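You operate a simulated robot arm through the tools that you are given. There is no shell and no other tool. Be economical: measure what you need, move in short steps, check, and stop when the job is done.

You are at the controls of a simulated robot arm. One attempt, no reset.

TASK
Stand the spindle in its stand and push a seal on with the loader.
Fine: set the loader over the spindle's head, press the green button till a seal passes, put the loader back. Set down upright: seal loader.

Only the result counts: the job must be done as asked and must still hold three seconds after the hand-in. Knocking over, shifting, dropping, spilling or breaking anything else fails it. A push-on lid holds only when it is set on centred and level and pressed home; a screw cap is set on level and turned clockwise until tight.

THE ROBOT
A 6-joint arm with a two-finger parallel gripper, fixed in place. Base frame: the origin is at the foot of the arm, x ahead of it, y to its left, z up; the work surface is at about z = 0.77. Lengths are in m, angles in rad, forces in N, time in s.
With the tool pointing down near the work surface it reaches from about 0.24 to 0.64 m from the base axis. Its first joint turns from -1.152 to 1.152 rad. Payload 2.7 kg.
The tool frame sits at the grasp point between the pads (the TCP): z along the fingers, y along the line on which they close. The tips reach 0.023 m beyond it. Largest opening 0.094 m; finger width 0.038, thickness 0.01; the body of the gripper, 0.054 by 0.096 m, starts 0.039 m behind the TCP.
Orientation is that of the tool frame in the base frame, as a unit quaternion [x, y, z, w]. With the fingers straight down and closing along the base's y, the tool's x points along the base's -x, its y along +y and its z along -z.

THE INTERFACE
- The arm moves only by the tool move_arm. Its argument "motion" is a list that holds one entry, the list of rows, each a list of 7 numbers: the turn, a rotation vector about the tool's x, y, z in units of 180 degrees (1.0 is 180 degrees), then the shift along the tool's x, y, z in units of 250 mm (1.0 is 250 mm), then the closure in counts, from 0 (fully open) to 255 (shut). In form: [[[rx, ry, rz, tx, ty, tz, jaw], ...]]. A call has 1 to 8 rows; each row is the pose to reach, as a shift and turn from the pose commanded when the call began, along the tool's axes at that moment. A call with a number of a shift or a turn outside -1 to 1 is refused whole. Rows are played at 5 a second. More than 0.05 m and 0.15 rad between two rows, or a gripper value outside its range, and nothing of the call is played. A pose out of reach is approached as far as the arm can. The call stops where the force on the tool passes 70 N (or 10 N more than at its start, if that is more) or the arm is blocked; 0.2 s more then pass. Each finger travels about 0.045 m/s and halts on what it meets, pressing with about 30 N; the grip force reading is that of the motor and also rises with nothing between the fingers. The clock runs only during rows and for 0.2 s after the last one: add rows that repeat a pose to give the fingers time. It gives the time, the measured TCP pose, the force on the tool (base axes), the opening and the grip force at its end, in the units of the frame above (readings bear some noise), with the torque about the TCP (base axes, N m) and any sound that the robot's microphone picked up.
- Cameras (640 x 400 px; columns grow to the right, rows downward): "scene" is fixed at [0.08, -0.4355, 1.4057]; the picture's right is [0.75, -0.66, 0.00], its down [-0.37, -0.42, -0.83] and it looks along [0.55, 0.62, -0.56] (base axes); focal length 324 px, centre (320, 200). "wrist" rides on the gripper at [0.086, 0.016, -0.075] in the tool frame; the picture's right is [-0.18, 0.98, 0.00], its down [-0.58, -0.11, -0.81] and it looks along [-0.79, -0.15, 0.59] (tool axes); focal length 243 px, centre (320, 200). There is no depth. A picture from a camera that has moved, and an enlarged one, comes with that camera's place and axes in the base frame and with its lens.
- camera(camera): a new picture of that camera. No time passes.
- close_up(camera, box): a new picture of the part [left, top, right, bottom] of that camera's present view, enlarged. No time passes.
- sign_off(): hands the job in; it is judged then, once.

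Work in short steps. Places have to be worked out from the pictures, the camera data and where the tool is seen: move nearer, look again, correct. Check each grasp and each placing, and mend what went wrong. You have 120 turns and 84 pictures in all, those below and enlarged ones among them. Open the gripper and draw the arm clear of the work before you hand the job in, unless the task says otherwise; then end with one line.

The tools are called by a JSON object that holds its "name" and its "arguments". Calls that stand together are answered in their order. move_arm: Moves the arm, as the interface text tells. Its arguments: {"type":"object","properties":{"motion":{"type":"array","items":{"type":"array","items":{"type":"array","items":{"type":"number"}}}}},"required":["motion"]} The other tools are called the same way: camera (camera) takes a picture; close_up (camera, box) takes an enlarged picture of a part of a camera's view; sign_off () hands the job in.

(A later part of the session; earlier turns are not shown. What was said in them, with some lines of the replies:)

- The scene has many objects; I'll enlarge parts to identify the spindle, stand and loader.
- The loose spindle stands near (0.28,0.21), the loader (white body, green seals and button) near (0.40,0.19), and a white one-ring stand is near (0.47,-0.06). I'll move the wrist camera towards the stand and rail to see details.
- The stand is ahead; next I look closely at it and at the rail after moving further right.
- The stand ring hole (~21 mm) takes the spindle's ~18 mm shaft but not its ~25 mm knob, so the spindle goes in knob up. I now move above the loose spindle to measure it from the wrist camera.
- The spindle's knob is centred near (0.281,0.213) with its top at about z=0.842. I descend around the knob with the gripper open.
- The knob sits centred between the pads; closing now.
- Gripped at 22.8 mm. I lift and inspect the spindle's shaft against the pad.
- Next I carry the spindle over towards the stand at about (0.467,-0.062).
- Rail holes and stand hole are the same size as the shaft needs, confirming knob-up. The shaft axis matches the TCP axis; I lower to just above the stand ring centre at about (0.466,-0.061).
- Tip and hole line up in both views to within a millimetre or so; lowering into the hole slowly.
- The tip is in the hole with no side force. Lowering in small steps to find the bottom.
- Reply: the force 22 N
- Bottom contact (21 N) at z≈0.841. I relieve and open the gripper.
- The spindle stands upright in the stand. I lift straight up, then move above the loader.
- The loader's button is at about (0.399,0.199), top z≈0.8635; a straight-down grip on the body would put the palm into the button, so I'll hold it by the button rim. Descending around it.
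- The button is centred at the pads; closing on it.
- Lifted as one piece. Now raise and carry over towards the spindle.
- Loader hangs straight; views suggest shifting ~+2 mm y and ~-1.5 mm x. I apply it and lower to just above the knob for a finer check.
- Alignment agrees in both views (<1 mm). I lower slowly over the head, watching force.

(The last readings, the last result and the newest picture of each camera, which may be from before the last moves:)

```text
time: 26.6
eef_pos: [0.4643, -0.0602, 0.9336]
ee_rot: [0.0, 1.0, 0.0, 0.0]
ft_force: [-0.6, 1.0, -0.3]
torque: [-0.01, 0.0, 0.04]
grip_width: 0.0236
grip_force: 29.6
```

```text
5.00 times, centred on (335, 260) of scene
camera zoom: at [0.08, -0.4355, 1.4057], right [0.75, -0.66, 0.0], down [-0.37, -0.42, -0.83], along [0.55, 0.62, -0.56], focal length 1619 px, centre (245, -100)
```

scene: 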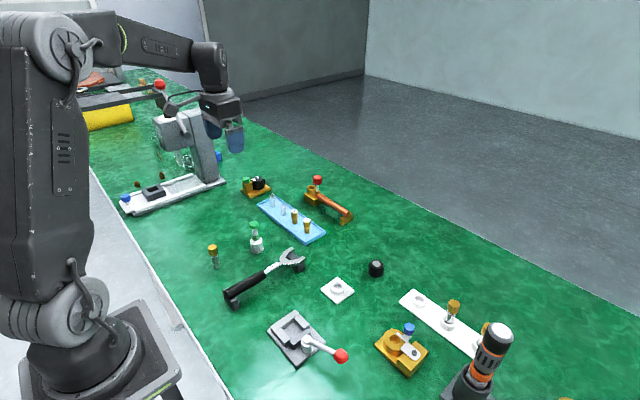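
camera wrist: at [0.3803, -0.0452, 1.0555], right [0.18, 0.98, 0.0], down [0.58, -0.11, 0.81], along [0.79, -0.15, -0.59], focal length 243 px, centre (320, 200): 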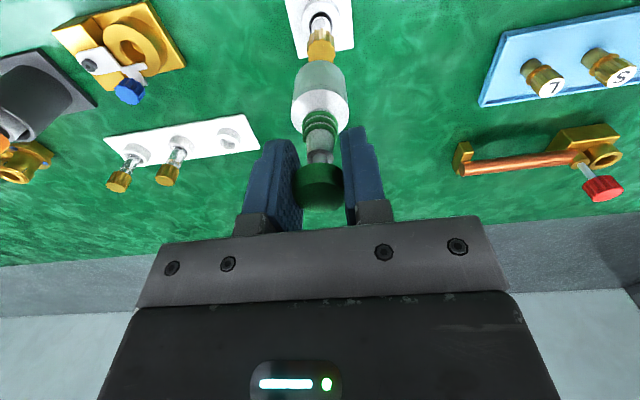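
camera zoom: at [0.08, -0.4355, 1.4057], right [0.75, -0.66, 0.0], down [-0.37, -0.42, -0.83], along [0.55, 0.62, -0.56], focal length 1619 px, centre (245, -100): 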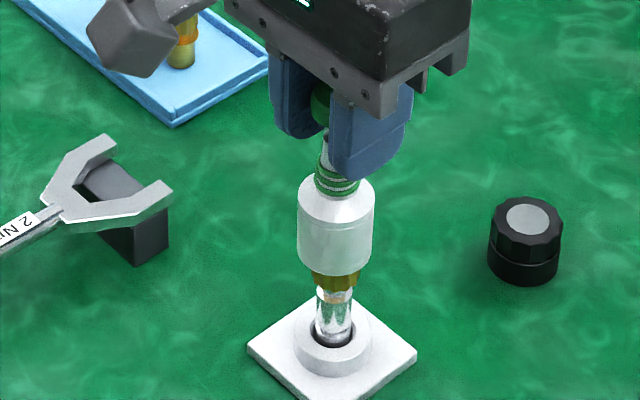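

No contact though the loader's rim is now at or below the knob top, so the bore fits. Continuing down gently.

{"name": "move_arm", "arguments": {"motion": [[[0, 0, 0, 0, 0, 0.01, 255], [0, 0, 0, 0, 0, 0.02, 255], [0, 0, 0, 0, 0, 0.028, 255], [0, 0, 0, 0, 0, 0.028, 255]]]}}

```text
time: 27.6
eef_pos: [0.4634, -0.0591, 0.9252]
ee_rot: [0.0, 1.0, 0.0, 0.0]
ft_force: [0.0, 0.6, -1.0]
torque: [-0.01, -0.01, 0.0]
grip_width: 0.0233
grip_force: 29.6
```

{"name": "move_arm", "arguments": {"motion": [[[0, 0, 0, 0, 0, 0.008, 255], [0, 0, 0, 0, 0, 0.016, 255], [0, 0, 0, 0, 0, 0.016, 255]]]}}

{"name": "close_up", "arguments": {"camera": "scene", "box": [290, 220, 380, 300]}}

```text
time: 28.4
eef_pos: [0.4657, -0.0586, 0.9207]
ee_rot: [0.0, 1.0, 0.0, 0.0]
ft_force: [0.4, 1.0, -1.5]
torque: [0.01, 0.03, -0.01]
grip_width: 0.0235
grip_force: 30.4
```

```text
5.00 times, centred on (335, 260) of scene
camera zoom: at [0.08, -0.4355, 1.4057], right [0.75, -0.66, 0.0], down [-0.37, -0.42, -0.83], along [0.55, 0.62, -0.56], focal length 1619 px, centre (245, -100)
```

zoom: 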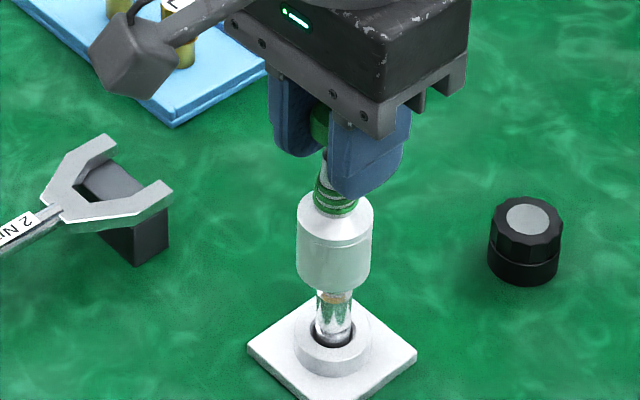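

The head is now inside the loader. Lowering on, 2 mm at a time, until it seats.

{"name": "move_arm", "arguments": {"motion": [[[0, 0, 0, 0, 0, 0.008, 255], [0, 0, 0, 0, 0, 0.016, 255], [0, 0, 0, 0, 0, 0.016, 255]]]}}

{"name": "move_arm", "arguments": {"motion": [[[0, 0, 0, 0, 0, 0.006, 255], [0, 0, 0, 0, 0, 0.012, 255], [0, 0, 0, 0, 0, 0.012, 255]]]}}

```text
time: 29.2
eef_pos: [0.4644, -0.0587, 0.9179]
ee_rot: [0.0, 1.0, 0.0, -0.001]
ft_force: [-0.3, 0.6, -0.9]
torque: [-0.03, 0.02, 0.0]
grip_width: 0.0233
grip_force: 30.2
```

```text
time: 30.0
eef_pos: [0.4647, -0.0586, 0.9146]
ee_rot: [0.0, 1.0, 0.0, 0.0]
ft_force: [0.4, 0.8, -0.7]
torque: [-0.02, 0.0, 0.01]
grip_width: 0.0234
grip_force: 29.5
```

{"name": "move_arm", "arguments": {"motion": [[[0, 0, 0, 0, 0, 0.006, 255], [0, 0, 0, 0, 0, 0.012, 255], [0, 0, 0, 0, 0, 0.012, 255]]]}}

{"name": "close_up", "arguments": {"camera": "scene", "box": [290, 220, 380, 300]}}

```text
time: 30.8
eef_pos: [0.4635, -0.0593, 0.9115]
ee_rot: [0.0, 1.0, 0.0, 0.0]
ft_force: [0.5, 0.1, -0.5]
torque: [-0.01, 0.03, 0.0]
grip_width: 0.0236
grip_force: 30.1
```

```text
5.00 times, centred on (335, 260) of scene
camera zoom: at [0.08, -0.4355, 1.4057], right [0.75, -0.66, 0.0], down [-0.37, -0.42, -0.83], along [0.55, 0.62, -0.56], focal length 1619 px, centre (245, -100)
```

zoom: 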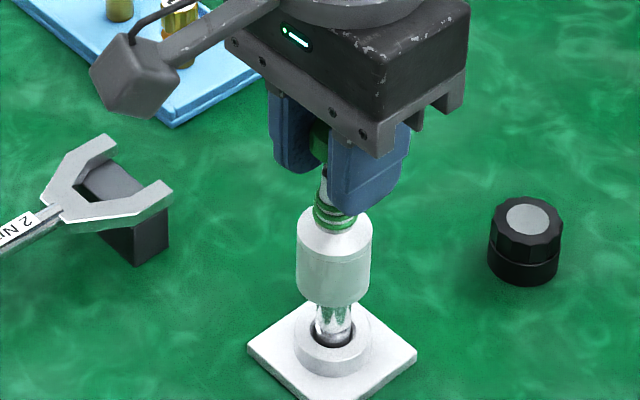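

{"name": "move_arm", "arguments": {"motion": [[[0, 0, 0, 0, 0, 0.006, 255], [0, 0, 0, 0, 0, 0.012, 255], [0, 0, 0, 0, 0, 0.012, 255]]]}}

{"name": "move_arm", "arguments": {"motion": [[[0, 0, 0, 0, 0, 0.006, 255], [0, 0, 0, 0, 0, 0.012, 255], [0, 0, 0, 0, 0, 0.012, 255]]]}}

{"name": "close_up", "arguments": {"camera": "scene", "box": [290, 220, 380, 300]}}

{"name": "camera", "arguments": {"camera": "wrist"}}

```text
time: 31.6
eef_pos: [0.4649, -0.06, 0.9098]
ee_rot: [-0.001, 1.0, 0.0, 0.0]
ft_force: [0.0, -0.2, -0.4]
torque: [0.06, -0.02, 0.01]
grip_width: 0.0236
grip_force: 30.2
```

```text
time: 32.4
eef_pos: [0.4639, -0.0591, 0.9067]
ee_rot: [0.001, 1.0, 0.001, -0.001]
ft_force: [-0.4, 0.5, 0.4]
torque: [0.06, -0.03, 0.0]
grip_width: 0.0236
grip_force: 29.4
```

```text
5.00 times, centred on (335, 260) of scene
camera zoom: at [0.08, -0.4355, 1.4057], right [0.75, -0.66, 0.0], down [-0.37, -0.42, -0.83], along [0.55, 0.62, -0.56], focal length 1619 px, centre (245, -100)
```

zoom: 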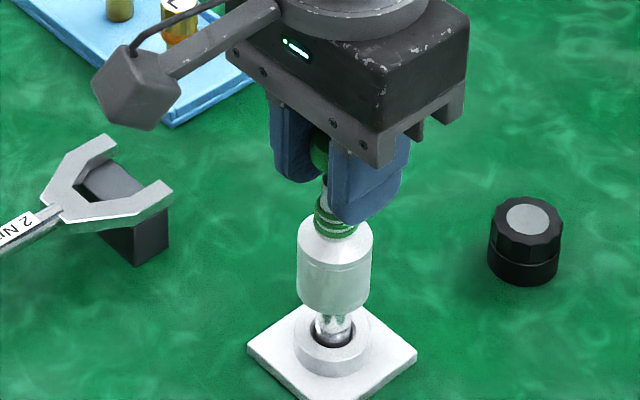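

```text
35 pictures are left
camera wrist: at [0.3785, -0.0434, 0.9799], right [0.18, 0.98, 0.0], down [0.58, -0.11, 0.81], along [0.79, -0.15, -0.59], focal length 243 px, centre (320, 200)
```

wrist: 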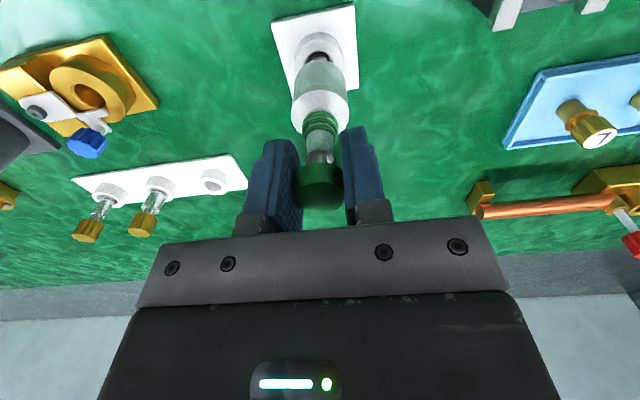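

{"name": "move_arm", "arguments": {"motion": [[[0, 0, 0, 0, 0, 0.004, 255], [0, 0, 0, 0, 0, 0.008, 255], [0, 0, 0, 0, 0, 0.008, 255]]]}}

{"name": "move_arm", "arguments": {"motion": [[[0, 0, 0, 0, 0, 0.004, 255], [0, 0, 0, 0, 0, 0.008, 255], [0, 0, 0, 0, 0, 0.008, 255]]]}}

{"name": "close_up", "arguments": {"camera": "scene", "box": [290, 220, 380, 300]}}

```text
time: 33.2
eef_pos: [0.4644, -0.0595, 0.9038]
ee_rot: [0.0, 1.0, 0.0, -0.001]
ft_force: [0.1, -0.2, 0.6]
torque: [0.03, 0.03, 0.01]
grip_width: 0.0236
grip_force: 30.2
```

```text
time: 34.0
eef_pos: [0.4652, -0.0588, 0.9011]
ee_rot: [0.0, 1.0, -0.001, -0.001]
ft_force: [0.3, -0.5, 1.1]
torque: [-0.03, -0.03, 0.01]
grip_width: 0.0236
grip_force: 30.0
```

```text
5.00 times, centred on (335, 260) of scene
camera zoom: at [0.0799, -0.4355, 1.4057], right [0.75, -0.66, 0.0], down [-0.37, -0.42, -0.83], along [0.55, 0.62, -0.56], focal length 1619 px, centre (245, -100)
```

zoom: 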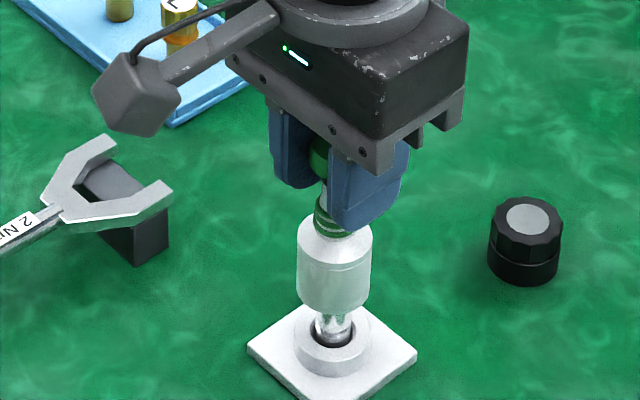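

The loader body has seated (its rim no longer moves) and the button is now being pressed with a slight spring force. Continuing to press in small steps, listening.

{"name": "move_arm", "arguments": {"motion": [[[0, 0, 0, 0, 0, 0.004, 255], [0, 0, 0, 0, 0, 0.008, 255], [0, 0, 0, 0, 0, 0.008, 255]]]}}

{"name": "close_up", "arguments": {"camera": "wrist", "box": [260, 20, 380, 220]}}

```text
time: 34.8
eef_pos: [0.4633, -0.059, 0.8999]
ee_rot: [0.001, 1.0, 0.0, 0.0]
ft_force: [0.3, 0.1, 0.8]
torque: [0.0, -0.02, -0.01]
grip_width: 0.0235
grip_force: 30.0
```

```text
2.00 times, centred on (320, 120) of wrist
camera zoom: at [0.3785, -0.0432, 0.9743], right [0.18, 0.98, 0.0], down [0.58, -0.11, 0.81], along [0.79, -0.15, -0.59], focal length 485 px, centre (320, 360)
```

zoom: 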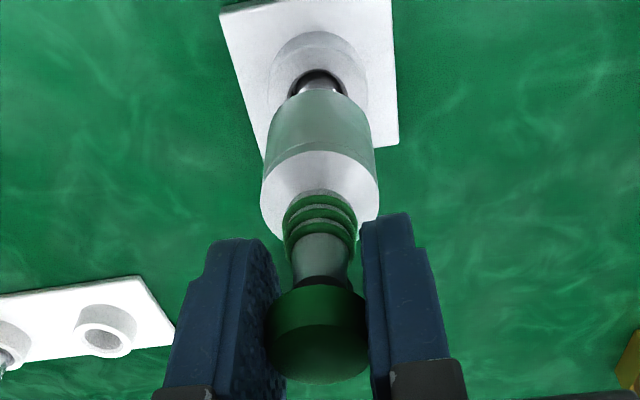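

{"name": "move_arm", "arguments": {"motion": [[[0, 0, 0, 0, 0, 0.004, 255], [0, 0, 0, 0, 0, 0.008, 255], [0, 0, 0, 0, 0, 0.008, 255]]]}}

{"name": "move_arm", "arguments": {"motion": [[[0, 0, 0, 0, 0, 0.004, 255], [0, 0, 0, 0, 0, 0.008, 255], [0, 0, 0, 0, 0, 0.008, 255]]]}}

{"name": "close_up", "arguments": {"camera": "wrist", "box": [260, 20, 380, 220]}}

```text
time: 35.6
eef_pos: [0.4642, -0.0584, 0.8986]
ee_rot: [0.001, 1.0, 0.001, 0.0]
ft_force: [0.6, 0.1, 1.7]
torque: [0.01, -0.03, 0.03]
grip_width: 0.0236
grip_force: 30.2
```

```text
time: 36.4
eef_pos: [0.4642, -0.0585, 0.8964]
ee_rot: [0.0, 1.0, 0.0, -0.001]
ft_force: [-0.2, -0.7, 3.0]
torque: [-0.02, 0.02, -0.02]
grip_width: 0.0234
grip_force: 29.9
```

```text
2.00 times, centred on (320, 120) of wrist
camera zoom: at [0.3787, -0.043, 0.9701], right [0.18, 0.98, 0.0], down [0.58, -0.11, 0.81], along [0.79, -0.15, -0.59], focal length 485 px, centre (320, 360)
```

zoom: 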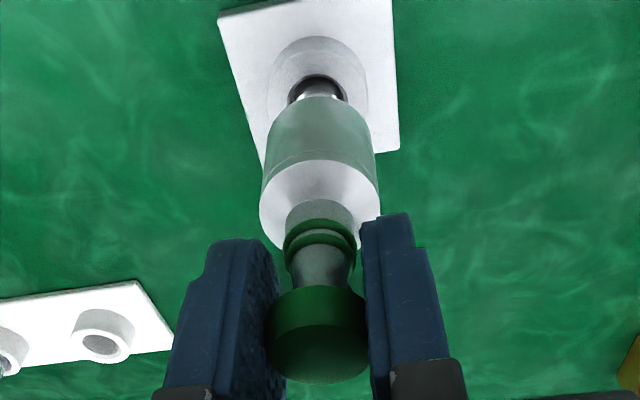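

One of the three green rings has left the loader's neck — a seal has passed. I stop pressing and lift the loader slowly straight up.

{"name": "move_arm", "arguments": {"motion": [[[0, 0, 0, 0, 0, -0.02, 255], [0, 0, 0, 0, 0, -0.06, 255], [0, 0, 0, 0, 0, -0.1, 255], [0, 0, 0, 0, 0, -0.14, 255], [0, 0, 0, 0, 0, -0.14, 255]]]}}

{"name": "close_up", "arguments": {"camera": "scene", "box": [290, 210, 380, 300]}}

{"name": "close_up", "arguments": {"camera": "wrist", "box": [260, 0, 380, 220]}}

```text
time: 37.6
eef_pos: [0.4653, -0.0589, 0.931]
ee_rot: [0.0, 1.0, 0.0, 0.0]
ft_force: [-0.9, -0.3, -1.2]
torque: [-0.02, -0.01, 0.0]
grip_width: 0.0234
grip_force: 30.5
```

```text
4.44 times, centred on (335, 255) of scene
camera zoom: at [0.08, -0.4355, 1.4057], right [0.75, -0.66, 0.0], down [-0.37, -0.42, -0.83], along [0.55, 0.62, -0.56], focal length 1439 px, centre (253, -44)
```

zoom: 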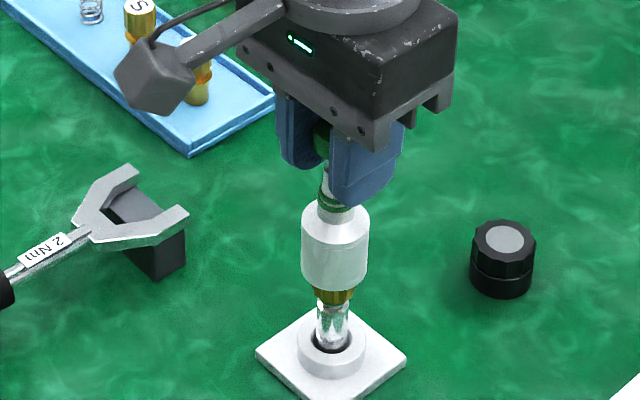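

```text
1.82 times, centred on (320, 110) of wrist
camera zoom: at [0.379, -0.0432, 1.0052], right [0.18, 0.98, 0.0], down [0.58, -0.11, 0.81], along [0.79, -0.15, -0.59], focal length 441 px, centre (320, 364)
```

zoom: 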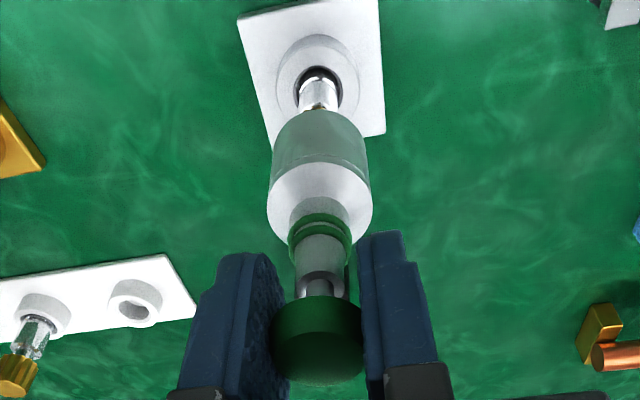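

{"name": "move_arm", "arguments": {"motion": [[[0, 0, 0, 0, 0, -0.06, 255], [0, 0, 0, 0, 0, -0.14, 255], [0, 0, 0, 0, 0, -0.22, 255], [0, 0, 0, 0, 0, -0.26, 255], [0, 0, 0, 0, 0, -0.26, 255]]]}}

{"name": "close_up", "arguments": {"camera": "scene", "box": [310, 220, 370, 300]}}

{"name": "close_up", "arguments": {"camera": "wrist", "box": [260, 0, 380, 120]}}

```text
time: 38.8
eef_pos: [0.4651, -0.0597, 0.996]
ee_rot: [-0.001, 1.0, 0.0, 0.0]
ft_force: [0.3, 1.0, -0.9]
torque: [0.0, -0.02, 0.03]
grip_width: 0.0236
grip_force: 29.8
```

```text
5.00 times, centred on (340, 260) of scene
camera zoom: at [0.08, -0.4355, 1.4057], right [0.75, -0.66, 0.0], down [-0.37, -0.42, -0.83], along [0.55, 0.62, -0.56], focal length 1619 px, centre (220, -100)
```

zoom: 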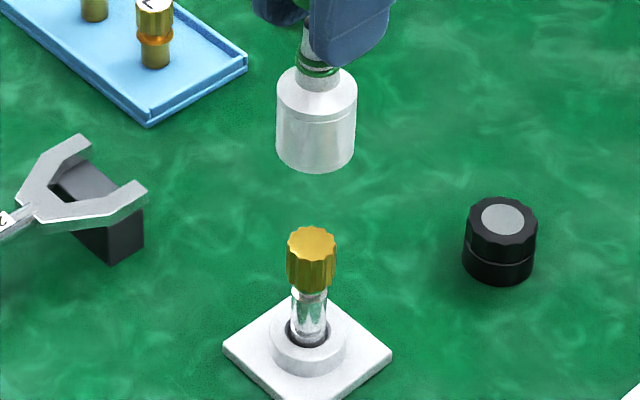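

```text
3.33 times, centred on (320, 60) of wrist
camera zoom: at [0.3788, -0.0434, 1.0707], right [0.18, 0.98, 0.0], down [0.58, -0.11, 0.81], along [0.79, -0.15, -0.59], focal length 809 px, centre (320, 667)
```

zoom: 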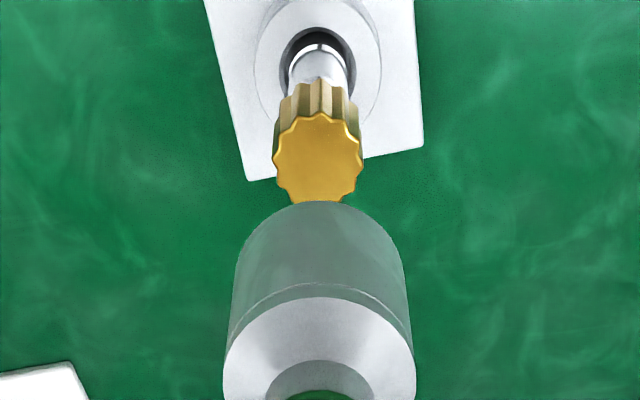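

No seal is visible on the spindle; I check what state the loader's neck is in.

{"name": "close_up", "arguments": {"camera": "wrist", "box": [285, 80, 355, 210]}}

{"name": "close_up", "arguments": {"camera": "scene", "box": [325, 205, 355, 285]}}

```text
3.08 times, centred on (320, 145) of wrist
camera zoom: at [0.3788, -0.0434, 1.0707], right [0.18, 0.98, 0.0], down [0.58, -0.11, 0.81], along [0.79, -0.15, -0.59], focal length 746 px, centre (320, 369)
```

zoom: 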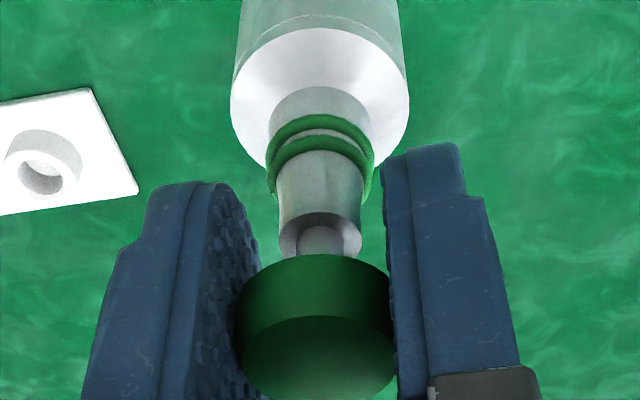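

```text
5.00 times, centred on (340, 245) of scene
camera zoom: at [0.08, -0.4355, 1.4057], right [0.75, -0.66, 0.0], down [-0.37, -0.42, -0.83], along [0.55, 0.62, -0.56], focal length 1619 px, centre (220, -25)
```

zoom: 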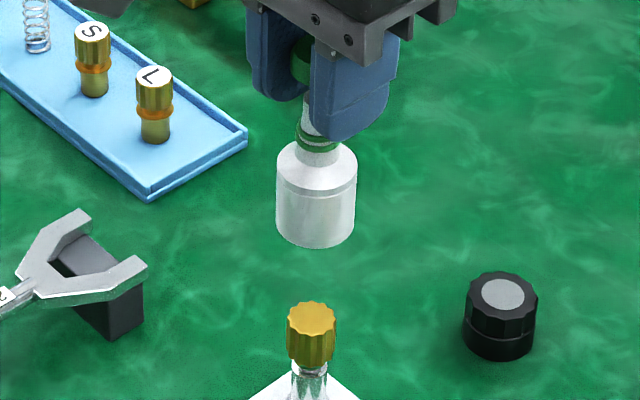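

{"name": "close_up", "arguments": {"camera": "scene", "box": [330, 260, 346, 284]}}

{"name": "close_up", "arguments": {"camera": "wrist", "box": [295, 0, 345, 62]}}

```text
16.00 times, centred on (338, 272) of scene
camera zoom: at [0.08, -0.4355, 1.4057], right [0.75, -0.66, 0.0], down [-0.37, -0.42, -0.83], along [0.55, 0.62, -0.56], focal length 5180 px, centre (32, -952)
```

zoom: 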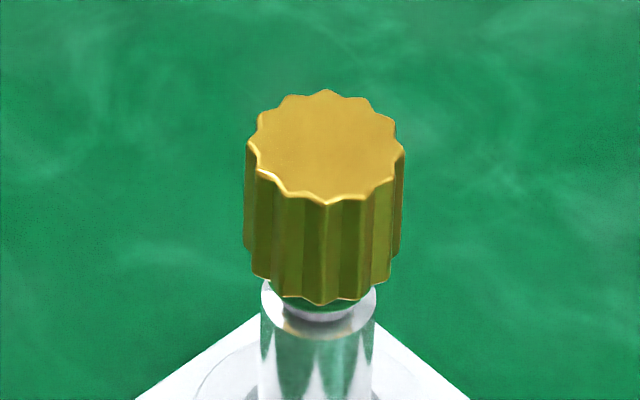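

```text
6.45 times, centred on (320, 31) of wrist
camera zoom: at [0.3788, -0.0434, 1.0707], right [0.18, 0.98, 0.0], down [0.58, -0.11, 0.81], along [0.79, -0.15, -0.59], focal length 1565 px, centre (320, 1290)
```

zoom: 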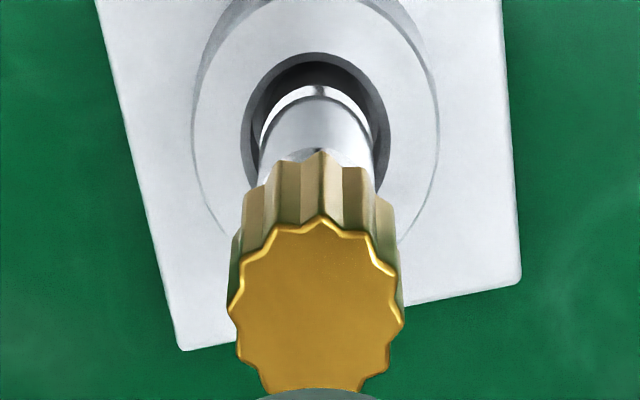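

A green ring now sits in the neck just under the head, and the loader is down to two rings: seal passed. I carry the loader back to (0.399,0.1995).

{"name": "move_arm", "arguments": {"motion": [[[0, 0, 0, 0.04, 0.16, 0, 255], [0, 0, 0, 0.08, 0.32, 0, 255], [0, 0, 0, 0.12, 0.48, 0, 255], [0, 0, 0, 0.16, 0.64, 0, 255], [0, 0, 0, 0.2, 0.8, 0, 255], [0, 0, 0, 0.24, 0.96, 0, 255], [0, 0, 0, 0.24, 0.96, 0, 255]]]}}

{"name": "move_arm", "arguments": {"motion": [[[0, 0, 0, 0.024, 0.074, 0.16, 255], [0, 0, 0, 0.024, 0.074, 0.32, 255], [0, 0, 0, 0.024, 0.074, 0.46, 255], [0, 0, 0, 0.024, 0.074, 0.53, 255], [0, 0, 0, 0.024, 0.074, 0.53, 255]]]}}

{"name": "close_up", "arguments": {"camera": "scene", "box": [210, 190, 310, 270]}}

```text
time: 40.4
eef_pos: [0.4037, 0.1807, 0.9958]
ee_rot: [0.0, 1.0, 0.0, -0.001]
ft_force: [1.0, 0.2, -0.9]
torque: [0.01, -0.01, 0.02]
grip_width: 0.0238
grip_force: 29.4
```

```text
time: 41.6
eef_pos: [0.3989, 0.2007, 0.8624]
ee_rot: [-0.001, 1.0, 0.001, 0.0]
ft_force: [0.4, 0.6, -0.5]
torque: [0.0, 0.02, -0.01]
grip_width: 0.0235
grip_force: 30.3
```

```text
5.00 times, centred on (260, 230) of scene
camera zoom: at [0.08, -0.4355, 1.4057], right [0.75, -0.66, 0.0], down [-0.37, -0.42, -0.83], along [0.55, 0.62, -0.56], focal length 1619 px, centre (620, 50)
```

zoom: 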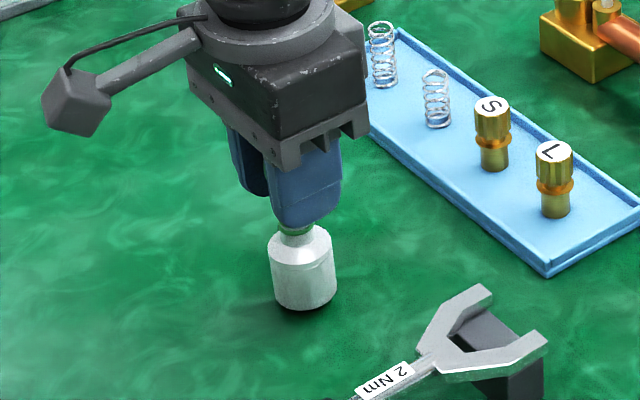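

About 6 mm above the table still; lowering to set down, then releasing.

{"name": "move_arm", "arguments": {"motion": [[[0, 0, 0, 0, 0, 0.012, 255], [0, 0, 0, 0, 0, 0.024, 255], [0, 0, 0, 0, 0, 0.024, 255]]]}}

{"name": "close_up", "arguments": {"camera": "scene", "box": [210, 190, 310, 270]}}

```text
time: 42.4
eef_pos: [0.3976, 0.1992, 0.8562]
ee_rot: [-0.001, 1.0, -0.001, 0.0]
ft_force: [0.5, -0.8, -1.7]
torque: [-0.01, 0.03, -0.01]
grip_width: 0.0237
grip_force: 29.4
```

```text
5.00 times, centred on (260, 230) of scene
camera zoom: at [0.08, -0.4355, 1.4057], right [0.75, -0.66, 0.0], down [-0.37, -0.42, -0.83], along [0.55, 0.62, -0.56], focal length 1619 px, centre (620, 50)
```

zoom: 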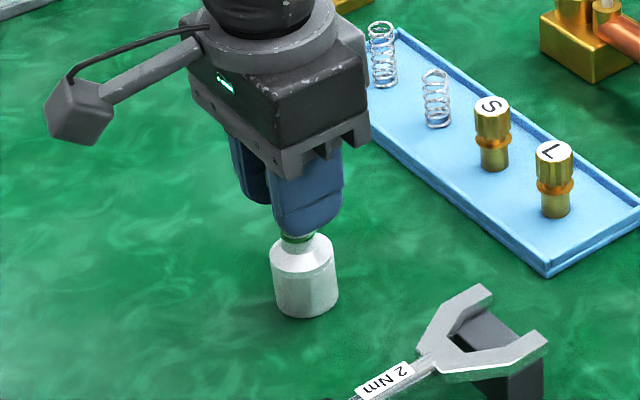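

The body is within a millimetre of its original resting height; a final nudge down of 1 mm and open.

{"name": "move_arm", "arguments": {"motion": [[[0, 0, 0, 0, 0, 0.003, 255], [0, 0, 0, 0, 0, 0.004, 255], [0, 0, 0, 0, 0, 0.004, 235], [0, 0, 0, 0, 0, 0.004, 170], [0, 0, 0, 0, 0, 0.004, 90], [0, 0, 0, 0, 0, 0.004, 0], [0, 0, 0, 0, 0, 0.004, 0], [0, 0, 0, 0, 0, 0.004, 0]]]}}

{"name": "camera", "arguments": {"camera": "wrist"}}

```text
time: 44.2
eef_pos: [0.3986, 0.1989, 0.8568]
ee_rot: [0.0, 1.0, -0.001, -0.001]
ft_force: [0.4, -0.3, -0.3]
torque: [-0.02, -0.01, 0.02]
grip_width: 0.0941
grip_force: 0.0
```

```text
21 pictures are left
camera wrist: at [0.3126, 0.2155, 0.9308], right [0.18, 0.98, 0.0], down [0.58, -0.11, 0.81], along [0.79, -0.15, -0.59], focal length 243 px, centre (320, 200)
```

wrist: 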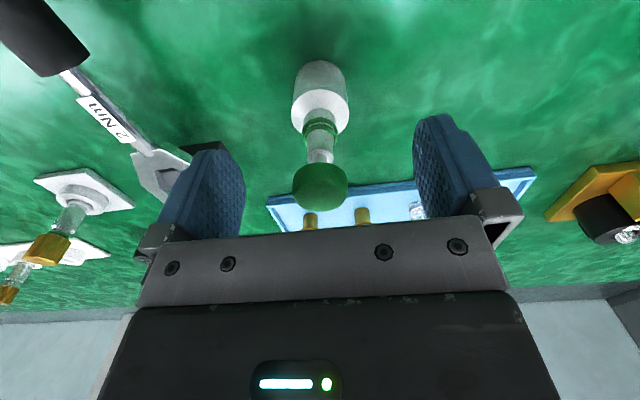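

The loader stands upright in its old spot. I raise the arm clear and check the whole scene.

{"name": "move_arm", "arguments": {"motion": [[[0, 0, 0, 0, 0, -0.15, 0], [0, 0, 0, 0, 0, -0.3, 0], [0, 0, 0, 0, 0, -0.45, 0], [0, 0, 0, 0, 0, -0.6, 0], [0, 0, 0, 0, 0, -0.75, 0], [0, 0, 0, 0, 0, -0.75, 0]]]}}

{"name": "camera", "arguments": {"camera": "scene"}}

{"name": "close_up", "arguments": {"camera": "scene", "box": [320, 262, 352, 294]}}

{"name": "close_up", "arguments": {"camera": "scene", "box": [235, 215, 275, 260]}}

```text
time: 45.6
eef_pos: [0.397, 0.1991, 1.0445]
ee_rot: [0.0, 1.0, 0.0, 0.0]
ft_force: [-0.4, -0.5, 0.2]
torque: [0.01, 0.0, 0.0]
grip_width: 0.094
grip_force: 0.1
```

```text
20 pictures are left
```

scene: 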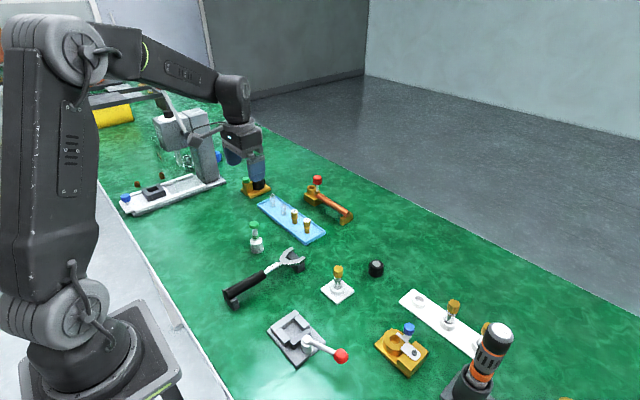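

```text
12.50 times, centred on (336, 278) of scene
camera zoom: at [0.08, -0.4355, 1.4057], right [0.75, -0.66, 0.0], down [-0.37, -0.42, -0.83], along [0.55, 0.62, -0.56], focal length 4047 px, centre (120, -775)
```

zoom: 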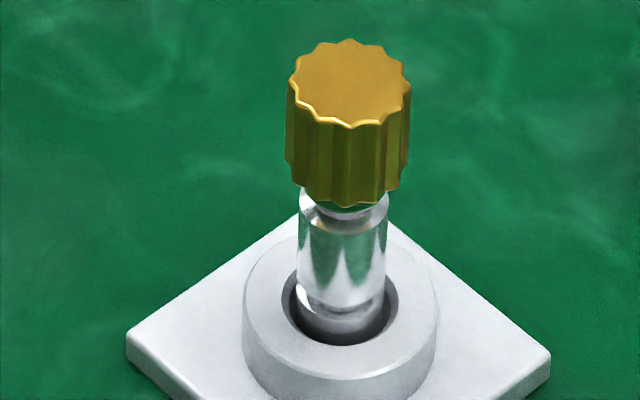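

```text
8.89 times, centred on (255, 238) of scene
camera zoom: at [0.08, -0.4355, 1.4057], right [0.75, -0.66, 0.0], down [-0.37, -0.42, -0.83], along [0.55, 0.62, -0.56], focal length 2878 px, centre (898, -133)
```

zoom: 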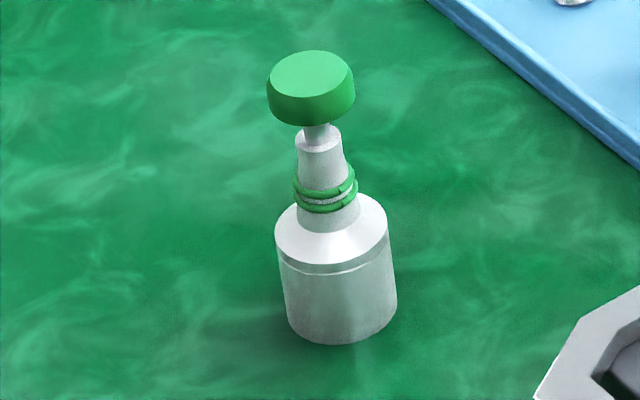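

Everything looks in place. I want a firmer look at the seal in the neck below the head, so I zoom tightly and from the wrist camera as well.

{"name": "close_up", "arguments": {"camera": "scene", "box": [333, 274, 341, 280]}}

{"name": "close_up", "arguments": {"camera": "wrist", "box": [80, 80, 180, 180]}}

```text
16.00 times, centred on (337, 277) of scene
camera zoom: at [0.08, -0.4355, 1.4057], right [0.75, -0.66, 0.0], down [-0.37, -0.42, -0.83], along [0.55, 0.62, -0.56], focal length 5180 px, centre (48, -1032)
```

zoom: 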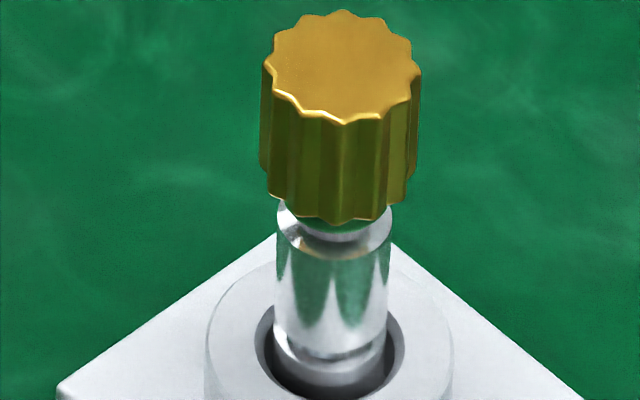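

```text
4.00 times, centred on (130, 130) of wrist
camera zoom: at [0.312, 0.2149, 1.1194], right [0.18, 0.98, 0.0], down [0.58, -0.11, 0.81], along [0.79, -0.15, -0.59], focal length 970 px, centre (1080, 480)
```

zoom: 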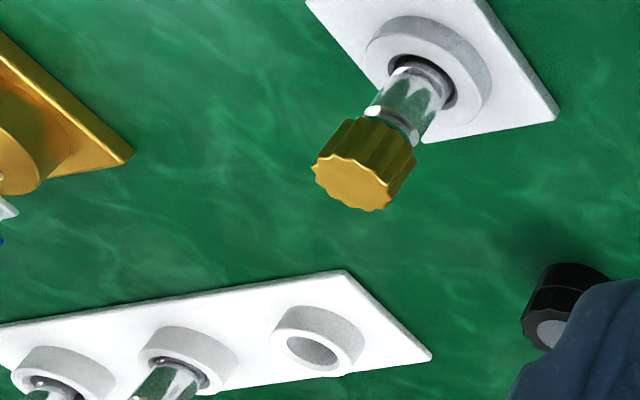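

The view is inconclusive (could be reflection), so I make a low-angle inspection: first move over at height, then tilt the wrist camera up and descend well in front of the spindle.

{"name": "move_arm", "arguments": {"motion": [[[0, 0, 0, 0.03, -0.16, 0, 0], [0, 0, 0, 0.06, -0.32, 0, 0], [0, 0, 0, 0.09, -0.48, 0, 0], [0, 0, 0, 0.12, -0.64, 0, 0], [0, 0, 0, 0.12, -0.8, 0, 0], [0, 0, 0, 0.12, -0.956, 0, 0]]]}}

{"name": "move_arm", "arguments": {"motion": [[[0, -0.032, 0, 0, 0, 0.12, 0], [0, -0.064, 0, 0, 0, 0.24, 0], [0, -0.095, 0, 0, 0, 0.36, 0], [0, -0.095, 0, 0, 0, 0.5, 0], [0, -0.095, 0, 0, 0, 0.6, 0], [0, -0.095, 0, 0, 0, 0.6, 0]]]}}

{"name": "camera", "arguments": {"camera": "wrist"}}

```text
time: 47.0
eef_pos: [0.3666, -0.0402, 1.0449]
ee_rot: [0.0, 1.0, 0.0, 0.0]
ft_force: [-1.3, -0.2, 0.1]
torque: [0.01, 0.0, 0.02]
grip_width: 0.0939
grip_force: 0.1
```

```text
time: 48.4
eef_pos: [0.3669, -0.0397, 0.8929]
ee_rot: [0.0, 0.989, 0.001, 0.149]
ft_force: [-1.0, 0.4, 0.3]
torque: [0.01, 0.02, -0.03]
grip_width: 0.0942
grip_force: 0.0
```

```text
15 pictures are left
camera wrist: at [0.2638, -0.024, 0.9389], right [0.18, 0.98, 0.05], down [0.32, -0.11, 0.94], along [0.93, -0.15, -0.33], focal length 243 px, centre (320, 200)
```

wrist: 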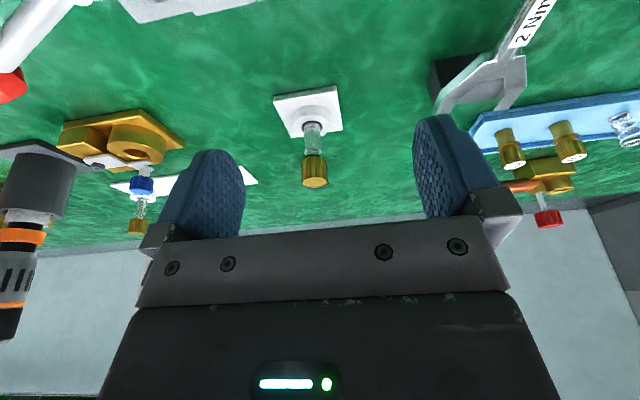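

{"name": "close_up", "arguments": {"camera": "wrist", "box": [300, 120, 330, 170]}}

{"name": "move_arm", "arguments": {"motion": [[[0, 0, 0, 0, 0, 0.05, 0], [0, 0, 0, 0, 0, 0.1, 0], [0, 0, 0, 0.02, 0, 0.14, 0], [0, 0, 0, 0.02, 0, 0.14, 0]]]}}

{"name": "close_up", "arguments": {"camera": "wrist", "box": [290, 120, 350, 220]}}

```text
8.00 times, centred on (315, 145) of wrist
camera zoom: at [0.2638, -0.024, 0.9389], right [0.18, 0.98, 0.05], down [0.32, -0.11, 0.94], along [0.93, -0.15, -0.33], focal length 1941 px, centre (360, 640)
```

zoom: 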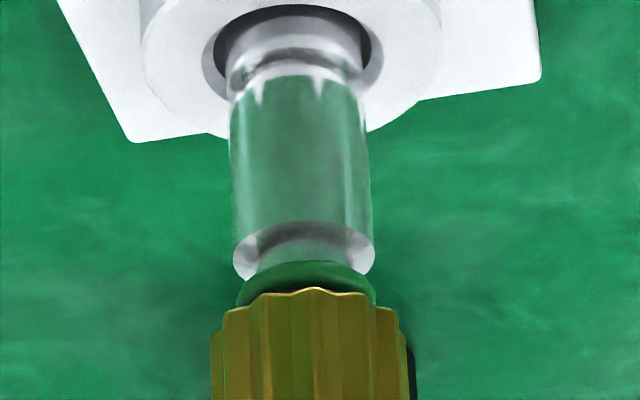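

```text
time: 49.4
eef_pos: [0.3743, -0.04, 0.8587]
ee_rot: [0.0, 0.989, 0.001, 0.148]
ft_force: [0.1, -0.5, 0.5]
torque: [-0.05, -0.01, 0.01]
grip_width: 0.0939
grip_force: 0.1
```

```text
4.00 times, centred on (320, 170) of wrist
camera zoom: at [0.2702, -0.0239, 0.9046], right [0.18, 0.98, 0.06], down [0.32, -0.11, 0.94], along [0.93, -0.15, -0.33], focal length 970 px, centre (320, 320)
```

zoom: 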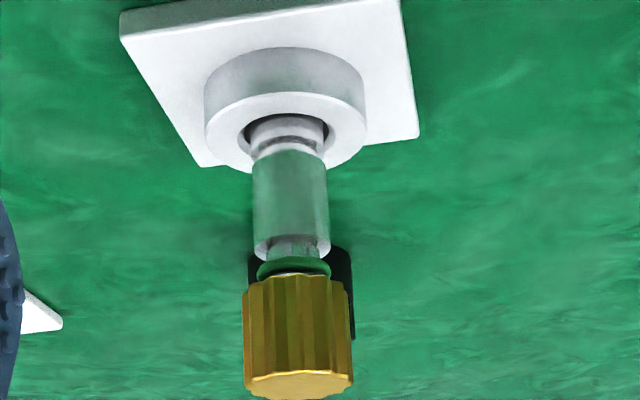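

The green seal is clearly seated in the neck just under the head, and the spindle stands upright. I draw the arm back up and clear.

{"name": "move_arm", "arguments": {"motion": [[[0, 0, 0, 0, 0, -0.12, 0], [0, 0, 0, 0, 0, -0.28, 0], [0, 0, 0, 0, 0, -0.44, 0], [0, 0, 0, 0, 0, -0.6, 0], [0, 0, 0, 0, 0, -0.6, 0]]]}}

{"name": "camera", "arguments": {"camera": "scene"}}

```text
time: 50.6
eef_pos: [0.3298, -0.0394, 1.0027]
ee_rot: [-0.001, 0.989, 0.0, 0.148]
ft_force: [-0.2, 0.8, 0.3]
torque: [-0.03, 0.02, -0.01]
grip_width: 0.0941
grip_force: 0.0
```

```text
12 pictures are left
```

scene: 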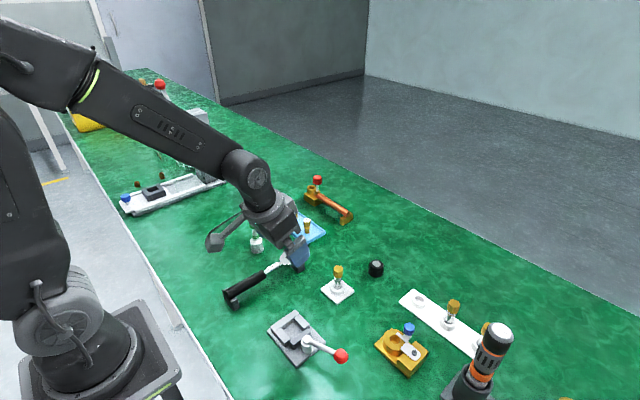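

All is in place and the gripper is open and clear; handing in.

{"name": "sign_off", "arguments": {}}

```text
The job is handed in.
```

The spindle is standing in its stand with one green seal seated in the neck under its head. The loader is back upright in its original place, and I handed the job in with the gripper open and the arm clear.
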